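You operate a simulated robot arm through the tools that you are given. There is no shell and no other tool. Be economical: measure what you need, move in short steps, check, and stop when the job is done.

The job below is to be done with a simulated two-armed robot. You get a single attempt, and the scene is never put back.

JOB
Wipe up the spill on the flat end of the bench with the rag and put it back.

Only the result counts: the job must be done as asked and must still hold three seconds after the hand-in. Knocking over, shifting, dropping, spilling or breaking anything else fails it.

ROBOT AND FRAMES
Two 7-joint arms with two-finger parallel grippers on one trunk, on a base that drives. Base frame: it is fixed to the floor where the robot stands at the start and does not move with it; the origin is under the middle of the robot, x ahead of it, y to its left, z up; the surface under the hand at the start is at about z = 0.92. Units: m, degrees, N and s.
The left shoulder is at the start at [0.05, 0.165, 1.18], the right one opposite. With the tool pointing down near the work surface each hand reaches from about 0.24 to 0.7 m from the robot's upright axis, wherever it stands, measured 20 degrees to its own side. Payload 3.91 kg a hand.
The TCP of each hand is the grasp point between the finger pads, 0.03 m short of the fingertips. In the tool frame z runs along the fingers and y along their closing line. Largest opening 0.11 m; finger width 0.02, thickness 0.01; the body of the gripper, 0.048 by 0.112 m, starts 0.055 m behind the TCP.
Orientation is told as [roll, pitch, yaw] about the base's x, y, z axes, in that order, counted from this pose: with the fingers straight down and closing along the base's y, the tool's x points along the base's -x, its y along +y and its z along -z.

CONTROLS
- The arms move only by the tool nudge_tool. It takes "left_moves", "right_moves" or both (then of equal length, played together; a hand with none holds still); each is a list of rows, each an object of numbers (a shift or turn left out is 0, a gripper value left out holds the last): "wx", "wy", "wz": the turn, a rotation vector about the tool's x, y, z in units of 45 degrees (1.0 is 45 degrees); "x", "y", "z": the shift along the tool's x, y, z in units of 250 mm (1.0 is 250 mm); "claw": the finger opening in m, from 0 to 0.11. In form: [{"wx": .., "wy": .., "wz": .., "x": .., "y": .., "z": .., "claw": ..}, ...]. A call has 1 to 20 rows; each row is the pose to reach, as a shift and turn from the pose commanded when the call began, along the tool's axes at that moment. A call with a number of a shift or a turn outside -1 to 1 is refused whole. Each row takes 0.2 s and may step no farther than 0.05 m and 8.6 degrees from the row before; otherwise, or with a gripper value out of range, the whole call is refused. Where a pose cannot be reached the arm comes as near as it can. A force on the tool above 40 N (or 10 N above the force at the start of the call, whichever is more), or a blocked arm, ends the call early, and 0.2 s more pass. Each finger travels about 0.045 m/s and halts on what it meets, pressing with about 43 N; the grip force reading is that of the motor and also rises with nothing between the fingers. The clock runs only during rows and for 0.2 s after the last one: add rows that repeat a pose to give the fingers time. The reply holds the time, the measured pose of the TCP, the force on the tool along the base axes, the opening and the grip force, in the units named above and with some noise, with the torque about the TCP (base axes, N m) and any sound that the robot's microphone picked up, and new pictures: "views" is both (left out), scene, wrist or none (wrist: the cameras of the hands that moved).
- Cameras (640 x 400 px; columns grow to the right, rows downward): "scene" is now at [0.1079, 0.0235, 1.3373]; the picture's right is [0.29, -0.96, 0.00], its down [-0.67, -0.20, -0.72] and it looks along [0.69, 0.21, -0.70] (base axes); focal length 249 px, centre (320, 200). "left" rides on the left gripper at [0.072, -0.017, -0.103] in its tool frame; the picture's right is [0.23, 0.97, 0.00], its down [-0.76, 0.18, -0.62] and it looks along [-0.61, 0.14, 0.78] (tool axes); focal length 222 px, centre (320, 200). "right" rides on the right gripper at [0.072, 0.017, -0.103] in its tool frame; the picture's right is [-0.23, 0.97, 0.00], its down [-0.76, -0.18, -0.62] and it looks along [-0.61, -0.14, 0.78] (tool axes); focal length 222 px, centre (320, 200).
- lift_body(by): slides the trunk up (or, below 0, down) by that many m; the arms and the scene camera ride with it, the base frame stays. It gives what a move gives, with no picture.
- steer(legs): drives the robot by 1 to 6 legs, each [ahead, left, turn to the left] in m, m and degrees, along the robot's own axes; the way and the turn of a leg run together, so that a leg with both is an arc; at most 1.5 m and 180 degrees a leg. The arms and the cameras ride along, it lands a little off, and it stops where it bumps. It gives what a move gives, and a new picture of the scene camera.
- aim_head(pan, tilt): turns the head with the scene camera to pan (to the left, within 80 degrees either way) and tilt (down, from -29 to 69), counted from straight ahead of the robot. It gives what a move gives, and a new picture of the scene camera.
- point_at(camera, pixels): for up to 12 pixels [column, row] of the newest picture of that camera ("zoom" is the newest enlarged one), the place [x, y, z] in the base frame of the surface seen there, good to about 0.002 m. It takes no simulated time.
- close_up(camera, box): a new picture of the part [left, top, right, bottom] of that camera's present view, enlarged. It takes no simulated time.
- sign_off(): hands the job in; it is judged then, once.

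Work in short steps. Measure before you move; look again where a grasp or a placing could have gone wrong, and mend it. You have 80 turns and 260 pictures in all, those below and enlarged ones among them. Open the grippers and draw the arms clear of the work before you hand the job in, unless the task says otherwise; then end with one line.

The tools are called after "Emit:" as name(argument=value, ...) on one line, values as JSON. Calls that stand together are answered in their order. nudge_tool: Moves the arms, as the interface text tells. Its arguments: {"type":"object","properties":{"left_moves":{"type":"array"},"right_moves":{"type":"array"},"views":{"type":"string","enum":["both","scene","wrist","none"]}},"required":[]} The other tools are called the same way: lift_body (by) slides the trunk up or down; steer (legs) drives the base; aim_head (pan, tilt) turns the head that bears the scene camera; point_at (camera, pixels) gives the place of the surface under pixels of a picture; close_up (camera, box) takes an enlarged picture of a part of a camera's view; sign_off () hands the job in.

At the start:

```text
time_s: 0.0
left_tcp_pos: [0.3739, 0.3099, 1.1341]
left_tcp_rot: [0.0, -0.1, 0.1]
left_contact_force: [-0.2, 0.2, 0.5]
left_torque: [0.01, 0.02, 0.01]
left_finger_gap: 0.1098
left_gripper_force: 0.0
right_tcp_pos: [0.4581, -0.0337, 1.1361]
right_tcp_rot: [0.1, 0.0, 0.0]
right_contact_force: [-0.4, 0.8, 0.6]
right_torque: [0.03, 0.02, 0.02]
right_finger_gap: 0.1098
right_gripper_force: 0.1
trunk travel left (down, up): [-0.4, 0.103]
robot x, y, heading: [-0.0007, -0.0003, -0.2]
head pan, tilt: [16.7, 44.1]
```

scene: 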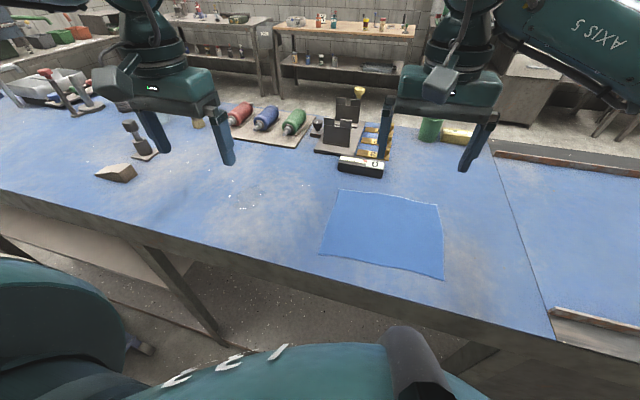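
right: 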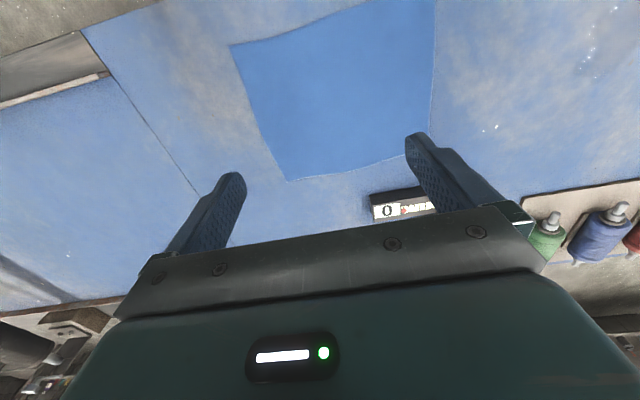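
left: 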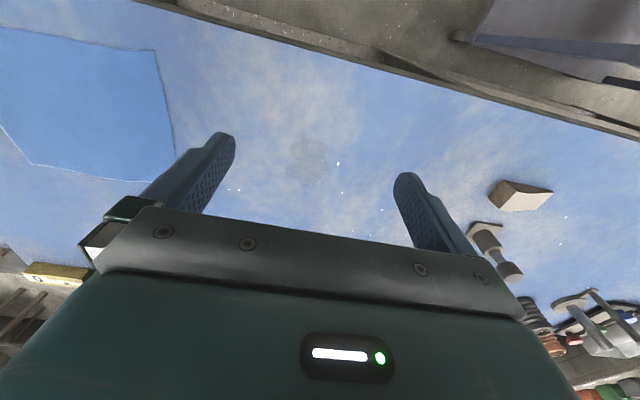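

The blue rag lies at about (385,232). I see faint white specks near (240,200), but the spill itself isn't clear yet, so I enlarge the views and measure the rag corners.

Emit:
close_up(camera="scene", box=[80, 120, 340, 282])

Emit:
close_up(camera="scene", box=[300, 80, 640, 292])

Emit:
point_at(camera="scene", pixels=[[338, 190], [437, 205], [443, 278], [320, 252], [385, 232], [240, 200], [500, 180], [550, 330], [580, 240], [115, 172], [360, 165], [430, 250]])

```text
2.46 times, centred on (210, 201) of scene
```

zoom: 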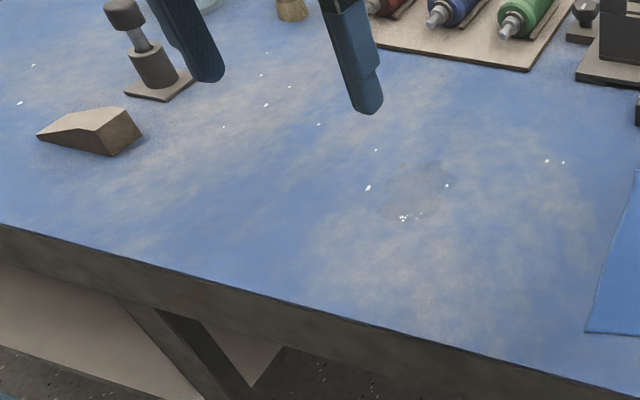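

```text
1.88 times, centred on (470, 186) of scene
```

zoom: 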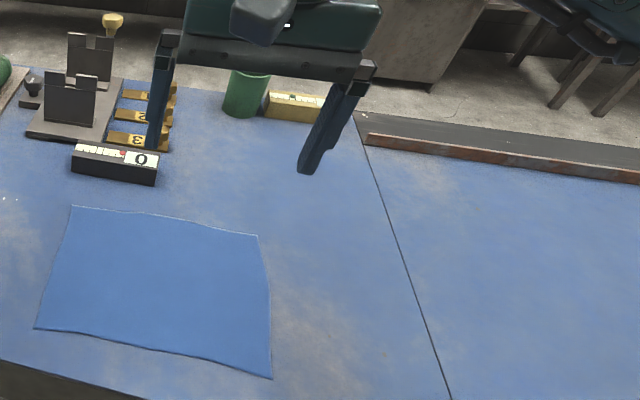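

```text
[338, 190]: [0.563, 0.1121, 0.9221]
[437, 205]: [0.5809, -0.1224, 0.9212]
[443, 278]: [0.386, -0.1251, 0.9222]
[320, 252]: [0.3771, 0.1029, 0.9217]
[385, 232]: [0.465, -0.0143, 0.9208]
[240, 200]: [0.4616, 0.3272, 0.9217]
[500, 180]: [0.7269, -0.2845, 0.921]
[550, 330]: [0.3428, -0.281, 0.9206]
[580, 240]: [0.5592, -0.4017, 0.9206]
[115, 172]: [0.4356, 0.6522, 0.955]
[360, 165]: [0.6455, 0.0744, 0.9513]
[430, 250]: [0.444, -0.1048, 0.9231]
```

There is a faint grey stain at about scene (248,197), with white specks around it. I look at both ends of the bench before deciding which is the spill.

Emit:
aim_head(pan=-45, tilt=40)

Emit:
aim_head(pan=60, tilt=40)

```text
time_s: 1.3
left_tcp_pos: [0.3739, 0.3098, 1.1339]
left_tcp_rot: [0.0, 0.0, 0.0]
left_contact_force: [-0.5, -0.3, -0.1]
left_torque: [0.04, 0.02, -0.03]
left_finger_gap: 0.1103
left_gripper_force: 0.1
right_tcp_pos: [0.459, -0.0341, 1.1358]
right_tcp_rot: [0.0, 0.1, 0.0]
right_contact_force: [0.1, 0.1, 0.1]
right_torque: [-0.02, -0.01, -0.02]
right_finger_gap: 0.11
right_gripper_force: 0.0
trunk travel left (down, up): [-0.4, 0.103]
robot x, y, heading: [-0.0001, -0.0015, -0.2]
head pan, tilt: [-45.0, 40.0]
```

scene: 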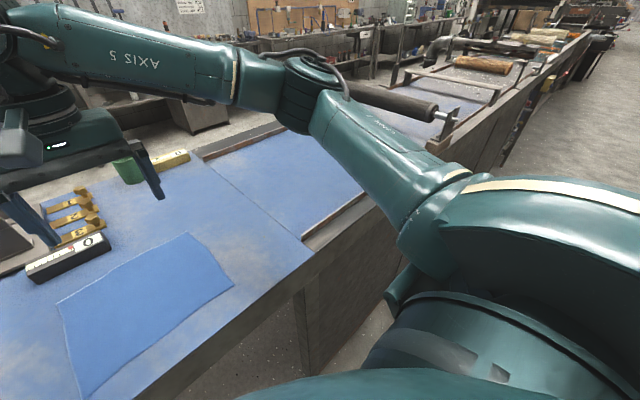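

```text
time_s: 3.1
left_tcp_pos: [0.374, 0.3093, 1.1353]
left_tcp_rot: [0.1, 0.1, 0.0]
left_contact_force: [0.2, -0.1, 1.1]
left_torque: [-0.03, 0.02, -0.03]
left_finger_gap: 0.1098
left_gripper_force: 0.1
right_tcp_pos: [0.4577, -0.0344, 1.136]
right_tcp_rot: [0.0, 0.0, -0.1]
right_contact_force: [0.2, 0.7, -0.1]
right_torque: [0.0, 0.01, 0.02]
right_finger_gap: 0.11
right_gripper_force: 0.0
trunk travel left (down, up): [-0.4, 0.103]
robot x, y, heading: [0.0006, -0.0005, 0.2]
head pan, tilt: [60.0, 40.0]
```

scene: 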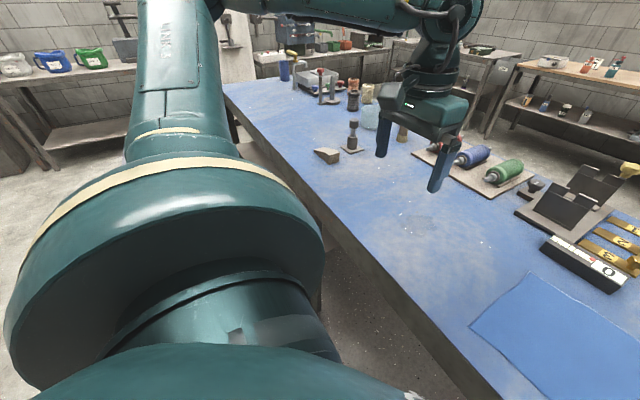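

The grey stain shows at (410,222) on the flat bench top, and the right end past the seam looks like a conveyor. I enlarge the stain in the left wrist and scene cameras.

Emit:
close_up(camera="left", box=[200, 60, 440, 210])

Emit:
close_up(camera="scene", box=[330, 170, 530, 295])

Emit:
close_up(camera="right", box=[0, 0, 320, 200])

```text
2.67 times, centred on (320, 135) of left
```

zoom: 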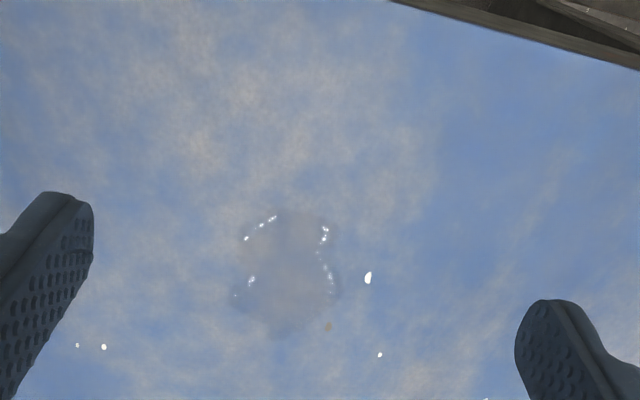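

```text
3.20 times, centred on (430, 232) of scene
```

zoom: 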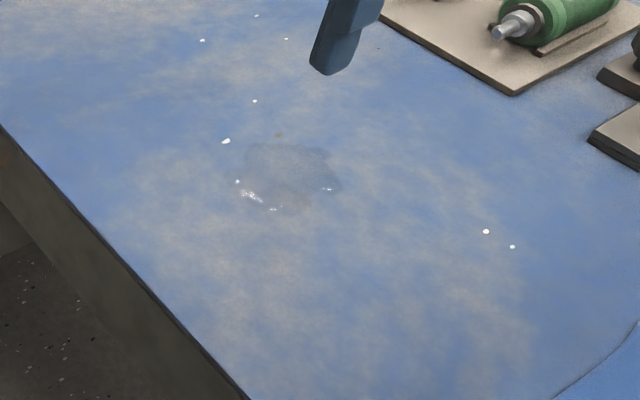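

```text
2.00 times, centred on (160, 100) of right
```

zoom: 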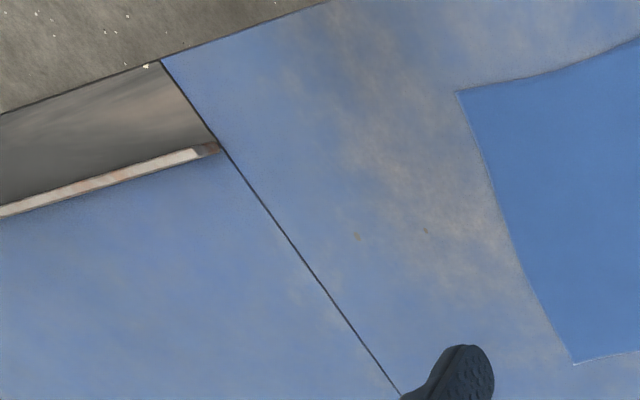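

A clear, glossy puddle is visible at left-camera pixels about x 288–328, y 138–187. I measure its edges and the nearby objects.

Emit:
point_at(camera="left", pixels=[[307, 161], [288, 165], [328, 160], [308, 138], [307, 187], [338, 164], [238, 190], [158, 50], [175, 152], [32, 163], [520, 195]])

Emit:
point_at(camera="scene", pixels=[[488, 182], [425, 152], [402, 137], [350, 150], [325, 160], [515, 212], [545, 245], [620, 290], [430, 188]])

Emit:
aim_head(pan=16, tilt=44)

```text
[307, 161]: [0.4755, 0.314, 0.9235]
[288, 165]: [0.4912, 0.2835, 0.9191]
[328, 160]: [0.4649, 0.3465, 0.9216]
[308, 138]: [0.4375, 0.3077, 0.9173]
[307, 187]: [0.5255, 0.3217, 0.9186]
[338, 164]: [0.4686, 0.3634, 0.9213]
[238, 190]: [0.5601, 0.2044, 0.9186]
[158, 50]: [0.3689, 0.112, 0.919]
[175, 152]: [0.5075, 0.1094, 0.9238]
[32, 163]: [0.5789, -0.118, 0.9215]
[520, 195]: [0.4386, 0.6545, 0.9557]
```

```text
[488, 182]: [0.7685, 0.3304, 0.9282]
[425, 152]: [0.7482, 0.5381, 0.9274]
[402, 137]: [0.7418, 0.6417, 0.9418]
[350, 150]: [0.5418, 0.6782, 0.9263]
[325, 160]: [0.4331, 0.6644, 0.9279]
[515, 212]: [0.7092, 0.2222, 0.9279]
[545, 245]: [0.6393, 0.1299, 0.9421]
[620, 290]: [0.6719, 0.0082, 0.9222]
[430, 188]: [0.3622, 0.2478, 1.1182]
```

```text
time_s: 4.2
left_tcp_pos: [0.3738, 0.3098, 1.1347]
left_tcp_rot: [0.1, -0.1, 0.1]
left_contact_force: [-0.1, 0.5, -0.2]
left_torque: [0.0, 0.01, -0.02]
left_finger_gap: 0.1098
left_gripper_force: 0.1
right_tcp_pos: [0.4582, -0.0333, 1.1365]
right_tcp_rot: [0.0, 0.1, 0.0]
right_contact_force: [0.0, 0.1, 0.9]
right_torque: [0.03, 0.02, -0.01]
right_finger_gap: 0.1099
right_gripper_force: 0.0
trunk travel left (down, up): [-0.4, 0.103]
robot x, y, heading: [0.0012, 0.0012, -0.1]
head pan, tilt: [16.0, 44.0]
```

scene: 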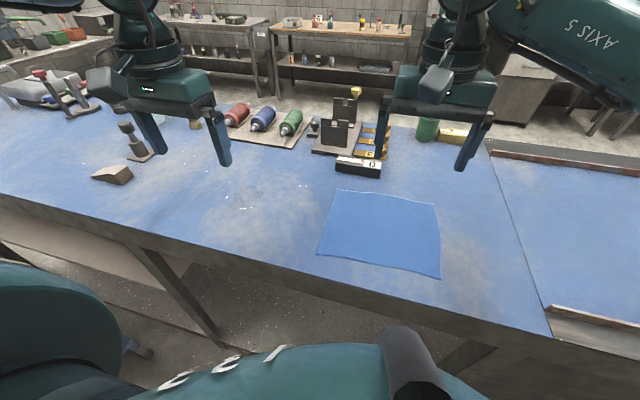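

Puddle: centre about (0.48, 0.315), roughly 0.07 × 0.09 m. Rag: x 0.38–0.57, y −0.124–0.11. I'll pinch a fold near the rag's left edge with the left hand, so first I move the right arm aside and bring the left one over (0.475, 0.075).

Emit:
nudge_tool(right_moves=[{"y": -0.17}, {"y": -0.34}, {"y": -0.51}, {"y": -0.68}, {"y": -0.85}, {"y": -1.0}, {"y": -1.0}, {"y": -1.0}, {"y": -1.0}, {"y": -1.0}], left_moves=[{"x": 0}, {"x": -0.07, "y": -0.16}, {"x": -0.14, "y": -0.32}, {"x": -0.21, "y": -0.48}, {"x": -0.28, "y": -0.64}, {"x": -0.35, "y": -0.8}, {"x": -0.405, "y": -0.94, "claw": 0.07}, {"x": -0.405, "y": -0.94, "z": 0.19}, {"x": -0.405, "y": -0.94, "z": 0.38}, {"x": -0.405, "y": -0.94, "z": 0.54}])

```text
time_s: 6.5
left_tcp_pos: [0.4422, 0.1294, 1.0189]
left_tcp_rot: [-0.1, -0.1, 0.0]
left_contact_force: [0.5, -0.7, 0.4]
left_torque: [-0.01, 0.04, -0.01]
left_finger_gap: 0.0701
left_gripper_force: 0.1
left hand out of reach, approached as far as the arm can: row 6, 7, 8, 9, 10
right_tcp_pos: [0.4574, -0.2846, 1.1364]
right_tcp_rot: [0.1, -0.1, 0.0]
right_contact_force: [-0.6, 0.2, -0.2]
right_torque: [-0.01, -0.01, 0.01]
right_finger_gap: 0.1101
right_gripper_force: 0.0
trunk travel left (down, up): [-0.4, 0.103]
robot x, y, heading: [-0.0024, 0.0002, 0.2]
head pan, tilt: [16.0, 44.0]
```

scene: 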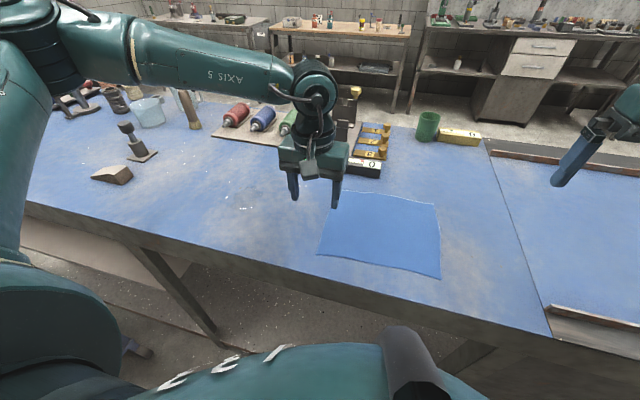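
right: 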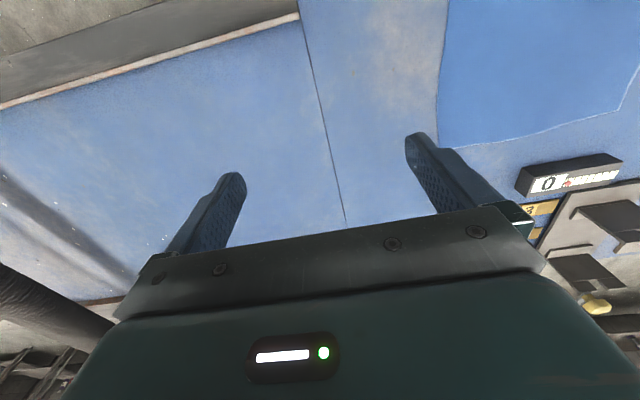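
left: 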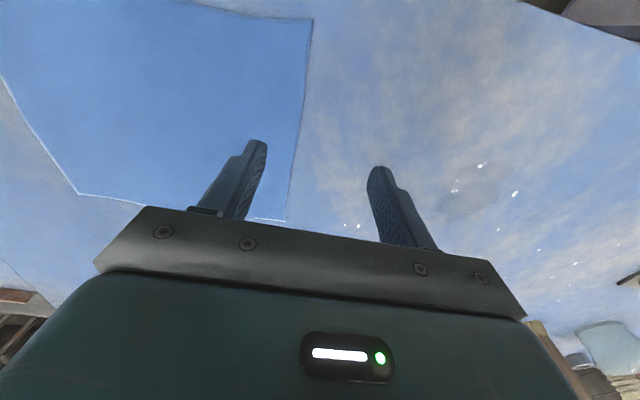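

The left hand can't cross past y ≈ 0.13 from here: it stopped at (0.442, 0.129, 1.019), and the rag edge shows left of the fingers. The space to the right is clear at this height, so I drive 0.2 m right to bring the rag into the left hand's reach.

Emit:
steer(legs=[[0, -0.2, 0]])

```text
time_s: 8.8
left_tcp_pos: [0.4431, -0.0688, 1.0197]
left_tcp_rot: [-0.1, 0.0, 0.0]
left_contact_force: [-0.6, 0.7, 0.3]
left_torque: [0.01, -0.01, 0.01]
left_finger_gap: 0.0698
left_gripper_force: 0.0
right_tcp_pos: [0.4579, -0.4826, 1.1347]
right_tcp_rot: [0.0, 0.0, 0.2]
right_contact_force: [0.5, 0.3, -0.2]
right_torque: [-0.01, 0.02, 0.0]
right_finger_gap: 0.1097
right_gripper_force: 0.1
trunk travel left (down, up): [-0.4, 0.103]
robot x, y, heading: [-0.0039, -0.1969, 0.0]
head pan, tilt: [16.0, 44.0]
```

scene: 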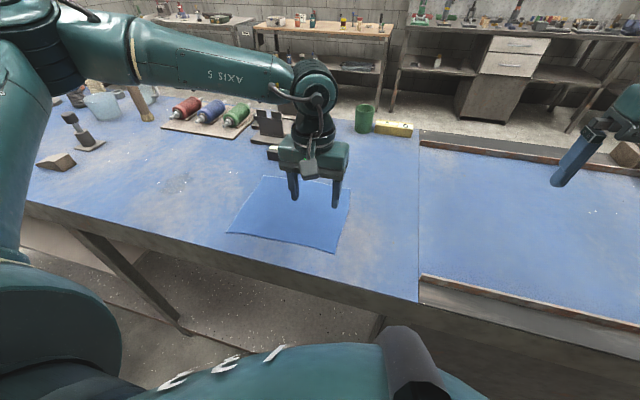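

Driven to y = −0.197. I see specks at (595,212) on the far right section, so I enlarge that area to rule out a second spill.

Emit:
close_up(camera="scene", box=[400, 130, 640, 330])

Emit:
close_up(camera="right", box=[0, 0, 640, 240])

Emit:
aim_head(pan=-40, tilt=40)

```text
2.00 times, centred on (520, 230) of scene
```

zoom: 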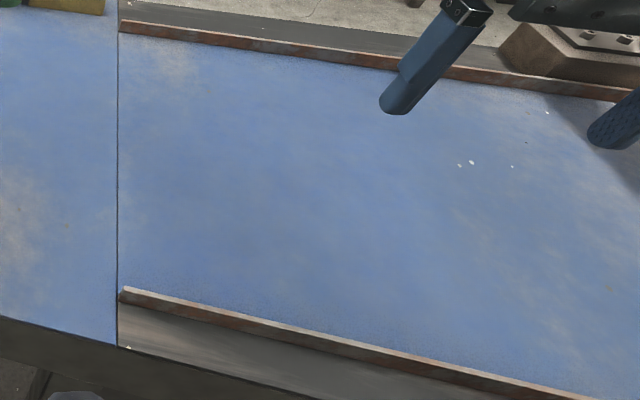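

```text
1.00 times, centred on (320, 120) of right (not enlarged: the box is as wide or as high as the picture)
```

zoom: 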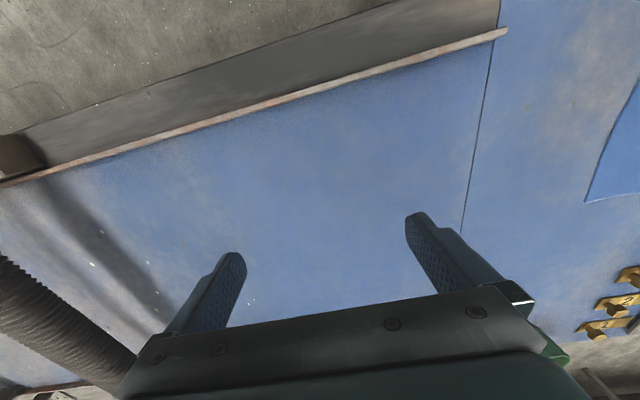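

```text
time_s: 10.1
left_tcp_pos: [0.4441, -0.07, 1.0193]
left_tcp_rot: [0.0, -0.1, 0.1]
left_contact_force: [0.3, -0.1, 0.2]
left_torque: [0.01, 0.02, 0.04]
left_finger_gap: 0.07
left_gripper_force: 0.0
right_tcp_pos: [0.4578, -0.482, 1.1363]
right_tcp_rot: [0.0, 0.0, -0.1]
right_contact_force: [-0.2, 0.4, -0.4]
right_torque: [0.02, 0.0, 0.01]
right_finger_gap: 0.1098
right_gripper_force: 0.0
trunk travel left (down, up): [-0.4, 0.103]
robot x, y, heading: [0.0025, -0.1992, 0.1]
head pan, tilt: [-40.0, 40.0]
```

scene: 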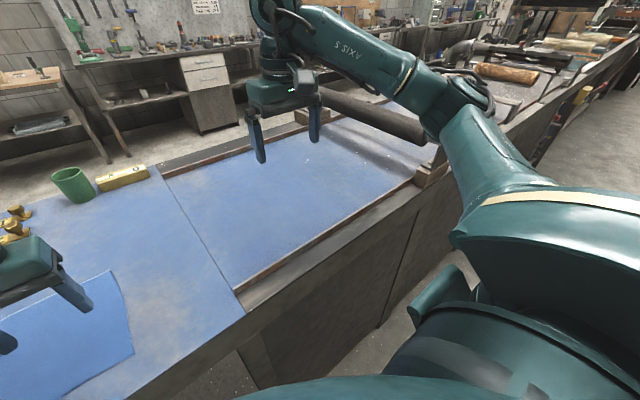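

The right end is a press bed with a roller and carries no puddle, so the only spill is on the flat left part. I turn the head back and move the left hand over the grasp line at (0.475, 0.075), staying high for now.

Emit:
aim_head(pan=35, tilt=48)

Emit:
nudge_tool(left_moves=[{"x": -0.03, "y": 0.19}, {"x": -0.08, "y": 0.38}, {"x": -0.128, "y": 0.576}])

```text
time_s: 11.6
left_tcp_pos: [0.4429, -0.07, 1.0204]
left_tcp_rot: [0.0, -0.2, 0.1]
left_contact_force: [-0.9, -0.1, -0.8]
left_torque: [-0.02, 0.0, -0.02]
left_finger_gap: 0.0699
left_gripper_force: 0.0
right_tcp_pos: [0.4587, -0.4824, 1.1363]
right_tcp_rot: [0.0, 0.0, 0.1]
right_contact_force: [-0.1, -1.0, -0.4]
right_torque: [0.03, -0.02, -0.02]
right_finger_gap: 0.1098
right_gripper_force: 0.0
trunk travel left (down, up): [-0.4, 0.103]
robot x, y, heading: [0.0015, -0.1993, 0.1]
head pan, tilt: [35.0, 48.0]
```

scene: 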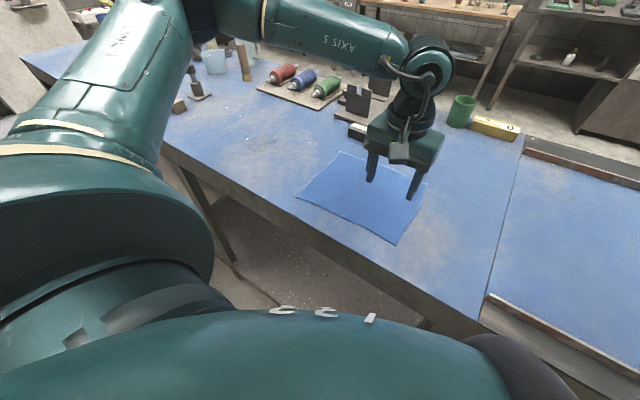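

```text
refused: row 3 steps farther than a row can; nothing moved
```

The shift call was refused because a row stepped slightly too far. I retry with smaller steps.

Emit:
nudge_tool(left_moves=[{"x": -0.03, "y": 0.144}, {"x": -0.06, "y": 0.288}, {"x": -0.09, "y": 0.432}, {"x": -0.128, "y": 0.576}])

```text
time_s: 12.6
left_tcp_pos: [0.4753, 0.0735, 1.0193]
left_tcp_rot: [-0.1, -0.2, 0.2]
left_contact_force: [0.2, 0.5, 0.1]
left_torque: [0.0, 0.01, -0.04]
left_finger_gap: 0.0701
left_gripper_force: 0.0
right_tcp_pos: [0.4576, -0.4816, 1.1371]
right_tcp_rot: [-0.1, 0.0, 0.1]
right_contact_force: [-0.2, -0.1, 0.2]
right_torque: [0.0, 0.01, 0.01]
right_finger_gap: 0.1099
right_gripper_force: 0.0
trunk travel left (down, up): [-0.4, 0.103]
robot x, y, heading: [0.0018, -0.2059, -0.1]
head pan, tilt: [35.0, 48.0]
```

scene: 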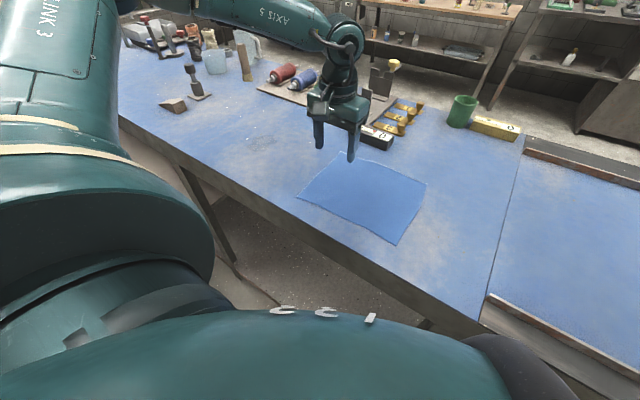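
left: 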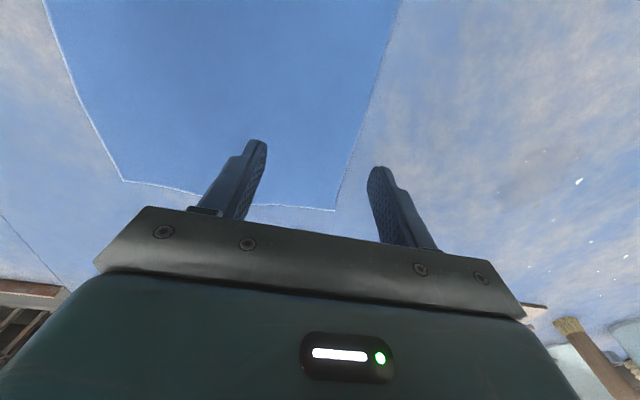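

The hand is at (0.475, 0.0735) with the left finger right at the rag's edge. I shift 0.012 m onto the rag, lower until the tips touch, then close.

Emit:
nudge_tool(left_moves=[{"y": -0.048, "z": 0.1}, {"y": -0.048, "z": 0.2}, {"y": -0.048, "z": 0.25}, {"y": -0.048, "z": 0.275}, {"y": -0.048, "z": 0.275}], views="wrist")

```text
time_s: 13.8
left_tcp_pos: [0.475, 0.0623, 0.9508]
left_tcp_rot: [0.0, -0.2, 0.1]
left_contact_force: [0.0, -0.8, 8.7]
left_torque: [0.39, 0.04, 0.0]
left_finger_gap: 0.0702
left_gripper_force: 0.2
right_tcp_pos: [0.4571, -0.4817, 1.1373]
right_tcp_rot: [0.0, -0.2, 0.1]
right_contact_force: [0.4, -0.3, 0.0]
right_torque: [0.01, -0.04, -0.03]
right_finger_gap: 0.1099
right_gripper_force: 0.1
trunk travel left (down, up): [-0.4, 0.103]
robot x, y, heading: [-0.0001, -0.1966, 0.3]
head pan, tilt: [35.0, 48.0]
```

left: 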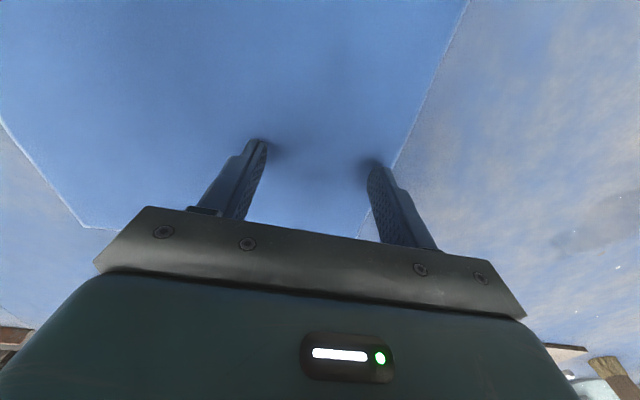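

The tips touch with 8.7 N, and both fingers are on the cloth. I close to pinch a fold.

Emit:
nudge_tool(left_moves=[{"claw": 0.05}, {"claw": 0.03}, {"claw": 0.01}, {"claw": 0}, {"claw": 0}, {"claw": 0}, {"claw": 0}])

```text
time_s: 15.3
left_tcp_pos: [0.4756, 0.0628, 0.951]
left_tcp_rot: [0.0, -0.2, 0.1]
left_contact_force: [1.1, 4.4, 17.7]
left_torque: [0.18, -0.03, -0.03]
left_finger_gap: 0.0028
left_gripper_force: 42.5
right_tcp_pos: [0.4564, -0.4825, 1.1363]
right_tcp_rot: [0.0, -0.1, 0.1]
right_contact_force: [-0.8, 0.4, 0.0]
right_torque: [0.0, -0.01, 0.01]
right_finger_gap: 0.11
right_gripper_force: 0.0
trunk travel left (down, up): [-0.4, 0.103]
robot x, y, heading: [-0.0007, -0.2002, 0.3]
head pan, tilt: [35.0, 48.0]
```

scene: 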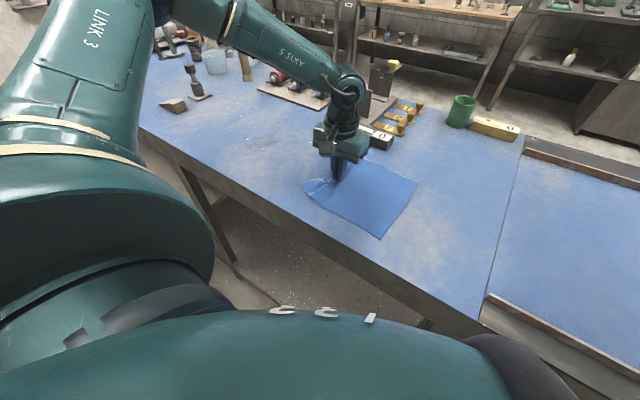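
left: 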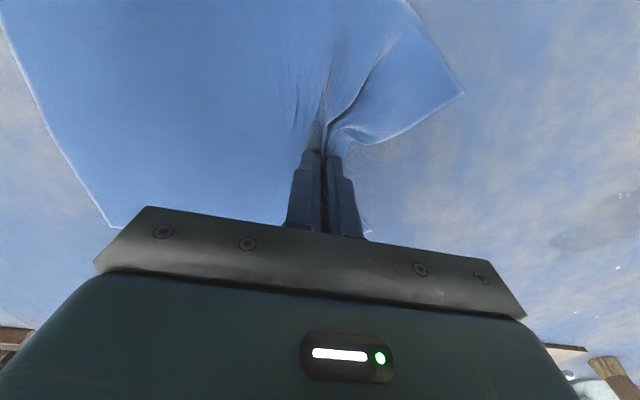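

The cloth is pinched in a fold (gap 0.0028, grip 42.5 N). I raise 6 mm and drive the base left 0.2 m, which trails the rag flat along the bench up to the puddle.

Emit:
nudge_tool(left_moves=[{"z": -0.024}, {"z": -0.024}], views="none")

Emit:
steer(legs=[[0, 0.2, 0]])

```text
time_s: 15.9
left_tcp_pos: [0.4735, 0.0618, 0.9564]
left_tcp_rot: [-0.2, 0.0, 0.1]
left_contact_force: [-0.6, 0.6, -0.1]
left_torque: [0.0, -0.01, 0.0]
left_finger_gap: 0.0027
left_gripper_force: 42.8
right_tcp_pos: [0.4578, -0.482, 1.1368]
right_tcp_rot: [-0.1, 0.0, 0.1]
right_contact_force: [-0.2, 0.8, -0.2]
right_torque: [0.01, 0.0, 0.02]
right_finger_gap: 0.1097
right_gripper_force: 0.0
trunk travel left (down, up): [-0.4, 0.103]
robot x, y, heading: [-0.0008, -0.1986, 0.1]
head pan, tilt: [35.0, 48.0]
```

```text
time_s: 18.3
left_tcp_pos: [0.4745, 0.263, 0.9571]
left_tcp_rot: [0.0, -0.1, 0.2]
left_contact_force: [-0.7, 0.0, 0.0]
left_torque: [0.0, -0.01, 0.05]
left_finger_gap: 0.0028
left_gripper_force: 42.8
right_tcp_pos: [0.459, -0.2817, 1.1364]
right_tcp_rot: [-0.1, 0.0, 0.1]
right_contact_force: [-0.6, 0.9, 0.1]
right_torque: [-0.02, 0.02, 0.0]
right_finger_gap: 0.1102
right_gripper_force: 0.1
trunk travel left (down, up): [-0.4, 0.103]
robot x, y, heading: [0.0022, 0.0006, 0.2]
head pan, tilt: [35.0, 48.0]
```

scene: 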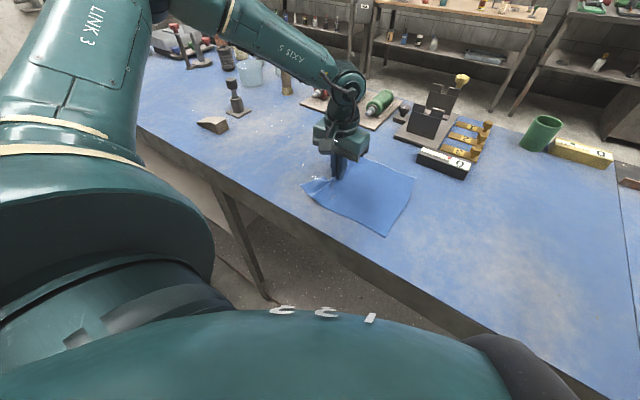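

The rag trailed flat with its left end at the puddle's edge. I press lightly and wipe in a zigzag over x 0.42–0.50, y 0.26–0.375.

Emit:
nudge_tool(left_moves=[{"z": 0.02}, {"x": 0.1, "z": 0.02}, {"x": 0.2, "z": 0.02}, {"x": 0.2, "y": 0.15, "z": 0.02}, {"x": 0.2, "y": 0.3, "z": 0.02}, {"x": 0.2, "y": 0.45, "z": 0.02}, {"x": 0.1, "y": 0.45, "z": 0.02}, {"x": 0.1, "y": 0.3, "z": 0.02}, {"x": 0.1, "y": 0.15, "z": 0.02}, {"x": 0.1, "y": 0, "z": 0.02}, {"x": 0, "y": 0, "z": 0.02}, {"x": 0, "y": 0.15, "z": 0.02}, {"x": 0, "y": 0.3, "z": 0.02}, {"x": 0, "y": 0.45, "z": 0.02}, {"x": -0.1, "y": 0.45, "z": 0.02}, {"x": -0.1, "y": 0.3, "z": 0.02}, {"x": -0.1, "y": 0.15, "z": 0.02}, {"x": -0.1, "y": 0, "z": 0.02}, {"x": -0.1, "y": 0, "z": 0.02}])

```text
time_s: 22.3
left_tcp_pos: [0.4993, 0.2626, 0.9518]
left_tcp_rot: [-0.1, -0.1, 0.1]
left_contact_force: [-0.4, 0.0, 3.6]
left_torque: [0.03, 0.02, 0.03]
left_finger_gap: 0.0031
left_gripper_force: 42.8
right_tcp_pos: [0.4579, -0.2809, 1.1364]
right_tcp_rot: [0.0, 0.0, 0.1]
right_contact_force: [0.2, -0.5, -0.8]
right_torque: [0.04, 0.0, 0.0]
right_finger_gap: 0.11
right_gripper_force: 0.1
trunk travel left (down, up): [-0.4, 0.103]
robot x, y, heading: [0.0022, -0.0002, -0.0]
head pan, tilt: [35.0, 48.0]
```

scene: 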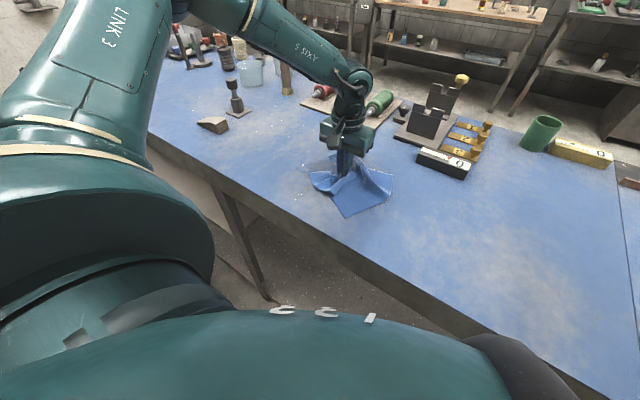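
left: 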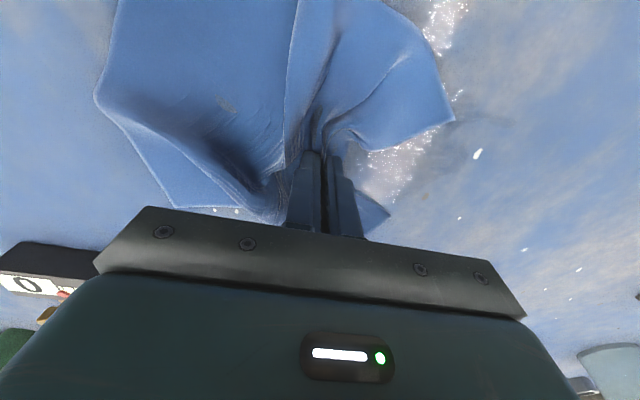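

Glossy wet film remains left of the cloth, around left-camera (400,150). I press a bit harder and wipe the far columns, then sweep back.

Emit:
nudge_tool(left_moves=[{"z": 0.008}, {"x": -0.08, "z": 0.008}, {"x": -0.15, "z": 0.008}, {"x": -0.15, "y": 0.15, "z": 0.008}, {"x": -0.15, "y": 0.3, "z": 0.008}, {"x": -0.15, "y": 0.47, "z": 0.008}, {"x": -0.05, "y": 0.47, "z": 0.008}, {"x": -0.05, "y": 0.3, "z": 0.008}, {"x": -0.05, "y": 0.15, "z": 0.008}, {"x": -0.05, "y": 0, "z": 0.008}, {"x": 0.05, "y": 0, "z": 0.008}, {"x": 0.05, "y": 0.15, "z": 0.008}, {"x": 0.05, "y": 0.3, "z": 0.008}, {"x": 0.05, "y": 0.47, "z": 0.008}, {"x": 0.15, "y": 0.47, "z": 0.008}, {"x": 0.15, "y": 0.3, "z": 0.008}, {"x": 0.15, "y": 0.15, "z": 0.008}, {"x": 0.15, "y": 0, "z": 0.008}, {"x": 0.15, "y": -0.15, "z": 0}, {"x": 0.15, "y": -0.3, "z": 0}])

```text
time_s: 26.5
left_tcp_pos: [0.4621, 0.1868, 0.9513]
left_tcp_rot: [-0.1, 0.0, 0.2]
left_contact_force: [-0.5, 3.1, 6.7]
left_torque: [0.13, 0.01, 0.03]
left_finger_gap: 0.0028
left_gripper_force: 42.7
right_tcp_pos: [0.4571, -0.2815, 1.1363]
right_tcp_rot: [0.0, 0.0, 0.2]
right_contact_force: [0.4, 0.6, 0.0]
right_torque: [-0.01, -0.01, 0.01]
right_finger_gap: 0.1099
right_gripper_force: 0.0
trunk travel left (down, up): [-0.4, 0.103]
robot x, y, heading: [-0.0019, -0.001, 0.2]
head pan, tilt: [35.0, 48.0]
```

scene: 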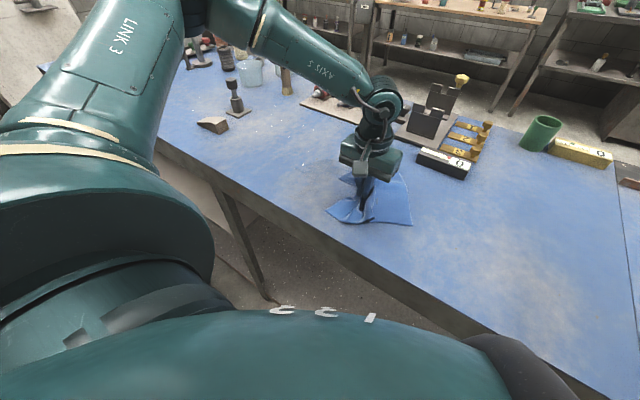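
left: 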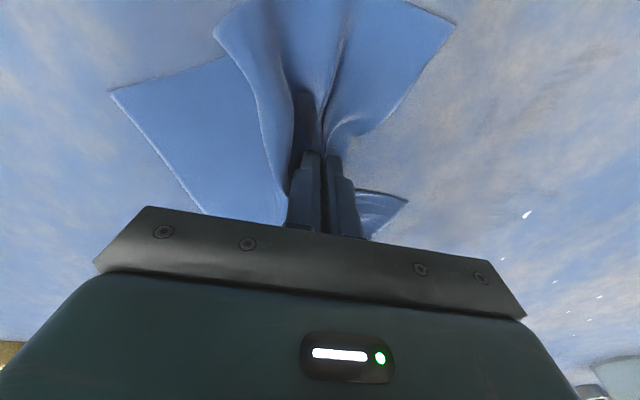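

The puddle looks nearly gone. I enlarge the wiped area to look for remains.

Emit:
close_up(camera="left", box=[350, 0, 640, 260])

Emit:
close_up(camera="scene", box=[210, 110, 450, 260])

```text
1.54 times, centred on (495, 130) of left
```

zoom: 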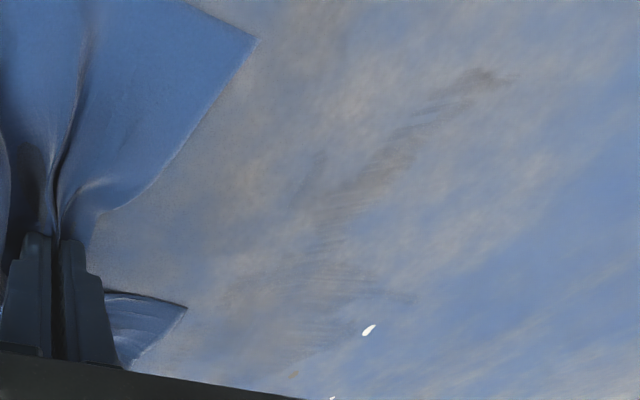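

```text
2.67 times, centred on (330, 185) of scene
```

zoom: 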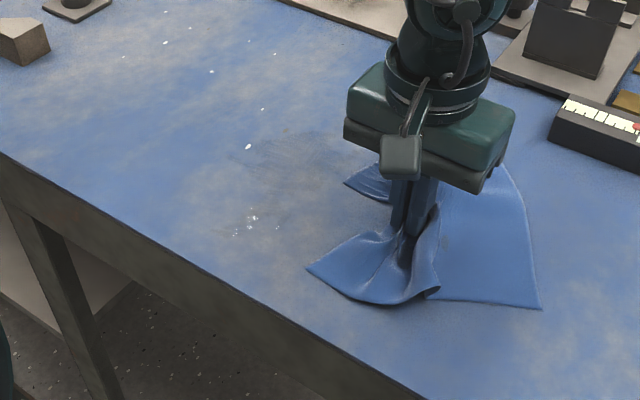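

A faint streak and some glints remain: left zoom (485,80), scene (304,193). I measure them to aim a second pass.

Emit:
point_at(camera="left", pixels=[[570, 52], [580, 50], [530, 90], [500, 140], [530, 195], [470, 220], [440, 200], [495, 105]])

Emit:
point_at(camera="scene", pixels=[[304, 193], [299, 198], [306, 190], [314, 195], [303, 165]])

```text
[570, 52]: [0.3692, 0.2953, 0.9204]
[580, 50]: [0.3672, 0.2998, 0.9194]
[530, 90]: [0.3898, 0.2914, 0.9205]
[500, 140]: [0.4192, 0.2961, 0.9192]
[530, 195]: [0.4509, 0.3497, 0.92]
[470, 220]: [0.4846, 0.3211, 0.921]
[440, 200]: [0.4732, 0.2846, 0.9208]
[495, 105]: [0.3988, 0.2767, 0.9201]
```

```text
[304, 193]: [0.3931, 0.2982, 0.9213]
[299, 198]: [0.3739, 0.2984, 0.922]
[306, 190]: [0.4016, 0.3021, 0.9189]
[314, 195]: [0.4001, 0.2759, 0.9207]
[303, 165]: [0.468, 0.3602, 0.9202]
```

The residue lies around x 0.36–0.48, y 0.27–0.35. I wipe it with strokes along x, staying inside the bench edge.

Emit:
nudge_tool(left_moves=[{"x": 0.15, "z": 0.004}, {"x": 0.3, "z": 0.004}, {"x": 0.41, "y": 0.1, "z": 0.006}, {"x": 0.41, "y": 0.22, "z": 0.006}, {"x": 0.41, "y": 0.33, "z": 0.006}, {"x": 0.25, "y": 0.33, "z": 0.006}, {"x": 0.08, "y": 0.33, "z": 0.006}, {"x": -0.1, "y": 0.33, "z": 0.006}, {"x": -0.1, "y": 0.42, "z": 0.006}, {"x": 0.08, "y": 0.42, "z": 0.006}, {"x": 0.25, "y": 0.42, "z": 0.006}, {"x": 0.41, "y": 0.42, "z": 0.006}, {"x": 0.41, "y": 0.52, "z": 0.006}, {"x": 0.25, "y": 0.52, "z": 0.006}, {"x": 0.08, "y": 0.52, "z": 0.006}, {"x": -0.1, "y": 0.52, "z": 0.006}, {"x": -0.1, "y": 0.62, "z": 0.006}, {"x": 0.08, "y": 0.62, "z": 0.006}, {"x": 0.25, "y": 0.62, "z": 0.006}, {"x": 0.41, "y": 0.62, "z": 0.006}], views="wrist")

Emit:
nudge_tool(left_moves=[{"y": -0.1}, {"x": -0.16, "y": -0.1}, {"x": -0.32, "y": -0.1}, {"x": -0.5, "y": -0.1}, {"x": -0.5, "y": -0.2}, {"x": -0.32, "y": -0.2}, {"x": -0.16, "y": -0.2}, {"x": 0, "y": -0.2}, {"x": 0, "y": -0.3}, {"x": -0.16, "y": -0.3}, {"x": -0.32, "y": -0.3}, {"x": -0.5, "y": -0.3}, {"x": -0.5, "y": -0.45}, {"x": -0.5, "y": -0.6}, {"x": -0.5, "y": -0.77}])

```text
time_s: 30.7
left_tcp_pos: [0.3608, 0.3424, 0.9518]
left_tcp_rot: [-0.1, -0.3, 0.1]
left_contact_force: [4.4, -0.1, 19.0]
left_torque: [0.06, -0.09, 0.01]
left_finger_gap: 0.0027
left_gripper_force: 42.6
right_tcp_pos: [0.457, -0.2831, 1.1363]
right_tcp_rot: [-0.1, -0.2, 0.2]
right_contact_force: [-0.1, -0.6, 0.6]
right_torque: [0.02, -0.01, 0.0]
right_finger_gap: 0.1101
right_gripper_force: 0.1
trunk travel left (down, up): [-0.4, 0.103]
robot x, y, heading: [-0.0003, 0.0004, 0.2]
head pan, tilt: [35.0, 48.0]
```

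left: 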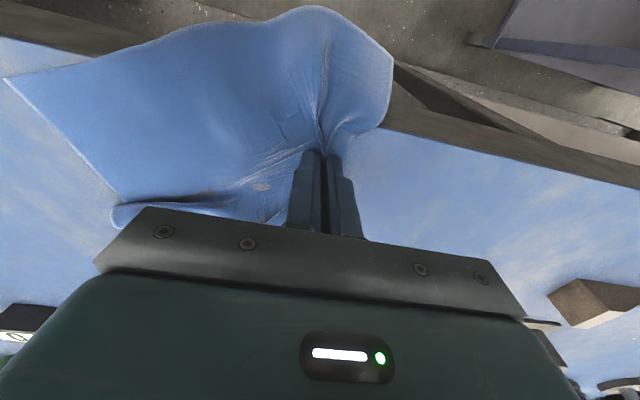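

```text
time_s: 33.9
left_tcp_pos: [0.4688, 0.1705, 0.9624]
left_tcp_rot: [-0.1, -0.1, 0.2]
left_contact_force: [-0.4, 0.5, 0.1]
left_torque: [-0.01, -0.01, -0.01]
left_finger_gap: 0.0027
left_gripper_force: 42.8
left hand out of reach, approached as far as the arm can: row 15
right_tcp_pos: [0.4574, -0.282, 1.1353]
right_tcp_rot: [0.0, -0.1, 0.2]
right_contact_force: [0.5, -0.8, 0.1]
right_torque: [0.0, -0.01, -0.02]
right_finger_gap: 0.1102
right_gripper_force: 0.1
trunk travel left (down, up): [-0.4, 0.103]
robot x, y, heading: [0.0019, 0.0009, 0.2]
head pan, tilt: [35.0, 48.0]
```

scene: 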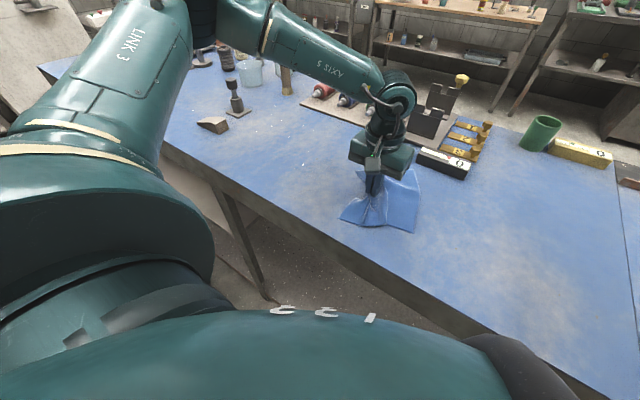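
left: 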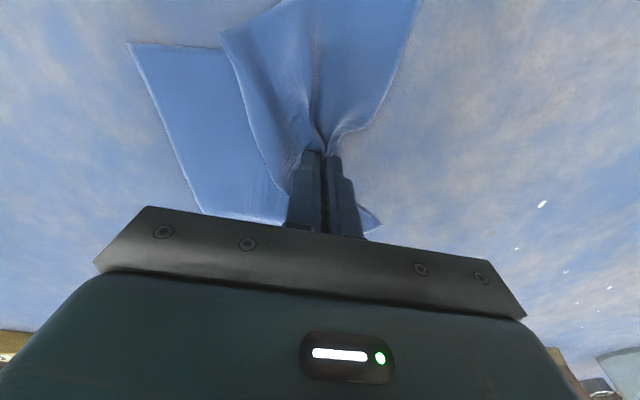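

The bench looks clean after this pass. I enlarge both views to confirm.

Emit:
close_up(camera="left", box=[350, 0, 640, 260])

Emit:
close_up(camera="scene", box=[220, 120, 420, 245])

```text
1.54 times, centred on (495, 130) of left
```

zoom: 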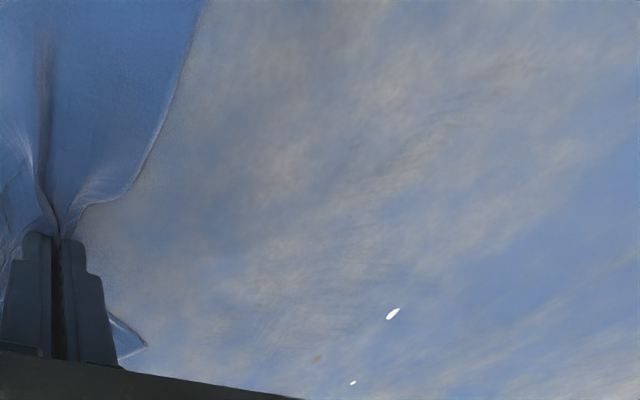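

```text
3.20 times, centred on (320, 182) of scene
```

zoom: 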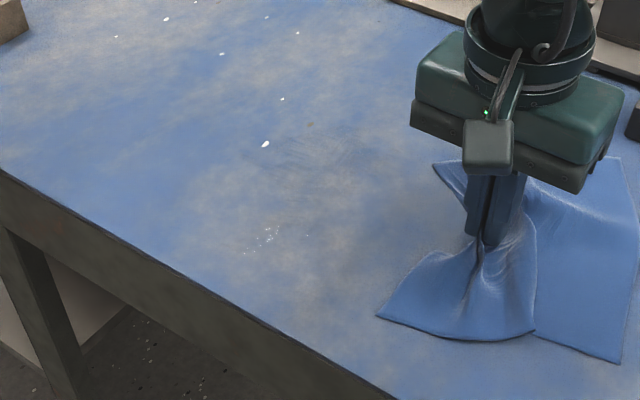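

A faint film remains: glints at scene (303,194), faint streaks near (313,170). I make another denser pass with y strokes from x 0.355 to 0.535.

Emit:
nudge_tool(left_moves=[{"x": 0.15, "y": 0.1}, {"x": 0.3, "y": 0.2, "z": 0.02}, {"x": 0.456, "y": 0.3, "z": 0.05}, {"x": 0.456, "y": 0.48, "z": 0.05}, {"x": 0.456, "y": 0.66, "z": 0.05}, {"x": 0.456, "y": 0.84, "z": 0.05}, {"x": 0.376, "y": 0.84, "z": 0.05}, {"x": 0.376, "y": 0.66, "z": 0.05}, {"x": 0.376, "y": 0.48, "z": 0.05}, {"x": 0.376, "y": 0.3, "z": 0.05}, {"x": 0.296, "y": 0.3, "z": 0.05}, {"x": 0.296, "y": 0.48, "z": 0.05}, {"x": 0.296, "y": 0.66, "z": 0.05}, {"x": 0.296, "y": 0.84, "z": 0.05}, {"x": 0.216, "y": 0.84, "z": 0.05}, {"x": 0.216, "y": 0.66, "z": 0.05}, {"x": 0.216, "y": 0.48, "z": 0.05}, {"x": 0.216, "y": 0.3, "z": 0.05}, {"x": 0.136, "y": 0.3, "z": 0.05}], views="none")

Emit:
nudge_tool(left_moves=[{"y": 0.18}, {"y": 0.36}, {"y": 0.54}, {"x": -0.1, "y": 0.54}, {"x": -0.1, "y": 0.36}, {"x": -0.1, "y": 0.18}, {"x": -0.1, "y": 0}, {"x": -0.2, "y": 0}, {"x": -0.2, "y": 0.18}, {"x": -0.2, "y": 0.36}, {"x": -0.2, "y": 0.54}, {"x": -0.3, "y": 0.54}, {"x": -0.3, "y": 0.36}, {"x": -0.3, "y": 0.18}, {"x": -0.3, "y": 0}, {"x": -0.2, "y": -0.15, "z": -0.03}, {"x": -0.1, "y": -0.28, "z": -0.05}])

Emit:
close_up(camera="left", box=[350, 0, 640, 260])

Emit:
close_up(camera="scene", box=[220, 120, 420, 245])

```text
time_s: 36.2
left_tcp_pos: [0.3793, 0.2445, 0.9509]
left_tcp_rot: [-0.1, -0.2, 0.0]
left_contact_force: [-3.8, -2.1, 18.3]
left_torque: [0.02, 0.13, 0.0]
left_finger_gap: 0.003
left_gripper_force: 43.0
right_tcp_pos: [0.4569, -0.2821, 1.1361]
right_tcp_rot: [0.0, 0.0, 0.1]
right_contact_force: [0.0, 0.5, -0.4]
right_torque: [-0.01, -0.01, -0.01]
right_finger_gap: 0.1101
right_gripper_force: 0.1
trunk travel left (down, up): [-0.4, 0.103]
robot x, y, heading: [0.0001, -0.0002, 0.1]
head pan, tilt: [35.0, 48.0]
stopped in row 11 (left hand): the force on the tool passed its limit at 47 N (the readings are from after the stop); the commanded pose is now the measured one
```

```text
time_s: 39.8
left_tcp_pos: [0.4038, 0.1728, 0.9607]
left_tcp_rot: [0.1, 0.1, 0.1]
left_contact_force: [-0.1, -0.6, 0.0]
left_torque: [0.01, 0.0, 0.02]
left_finger_gap: 0.0032
left_gripper_force: 42.9
right_tcp_pos: [0.458, -0.2823, 1.1366]
right_tcp_rot: [0.0, 0.0, 0.1]
right_contact_force: [-0.3, -0.3, 0.2]
right_torque: [0.01, 0.02, 0.04]
right_finger_gap: 0.1097
right_gripper_force: 0.0
trunk travel left (down, up): [-0.4, 0.103]
robot x, y, heading: [-0.0008, 0.0011, 0.3]
head pan, tilt: [35.0, 48.0]
```

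scene: 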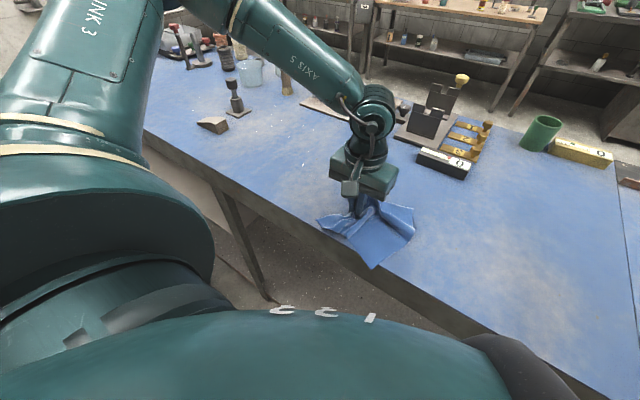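
left: 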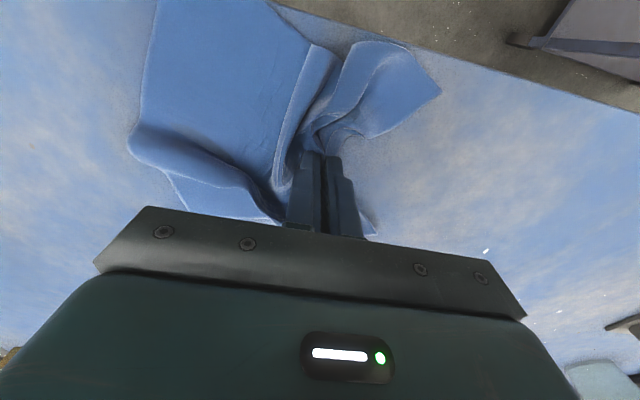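

```text
1.54 times, centred on (495, 130) of left
```

zoom: 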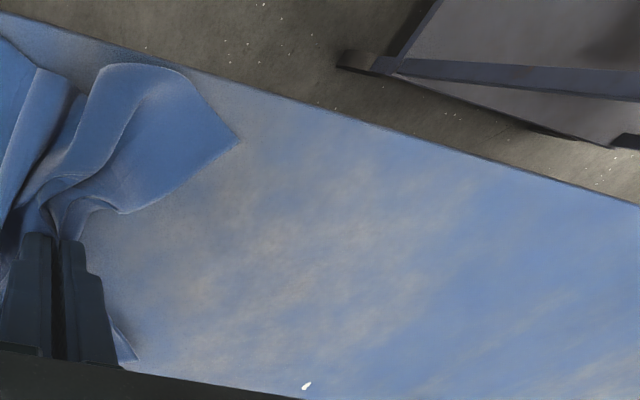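

```text
3.20 times, centred on (320, 182) of scene
```

zoom: 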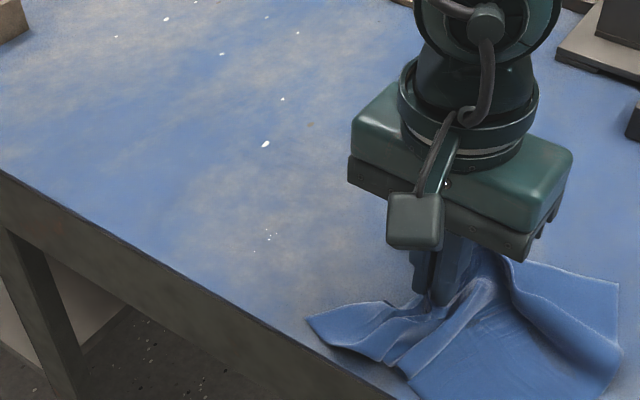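

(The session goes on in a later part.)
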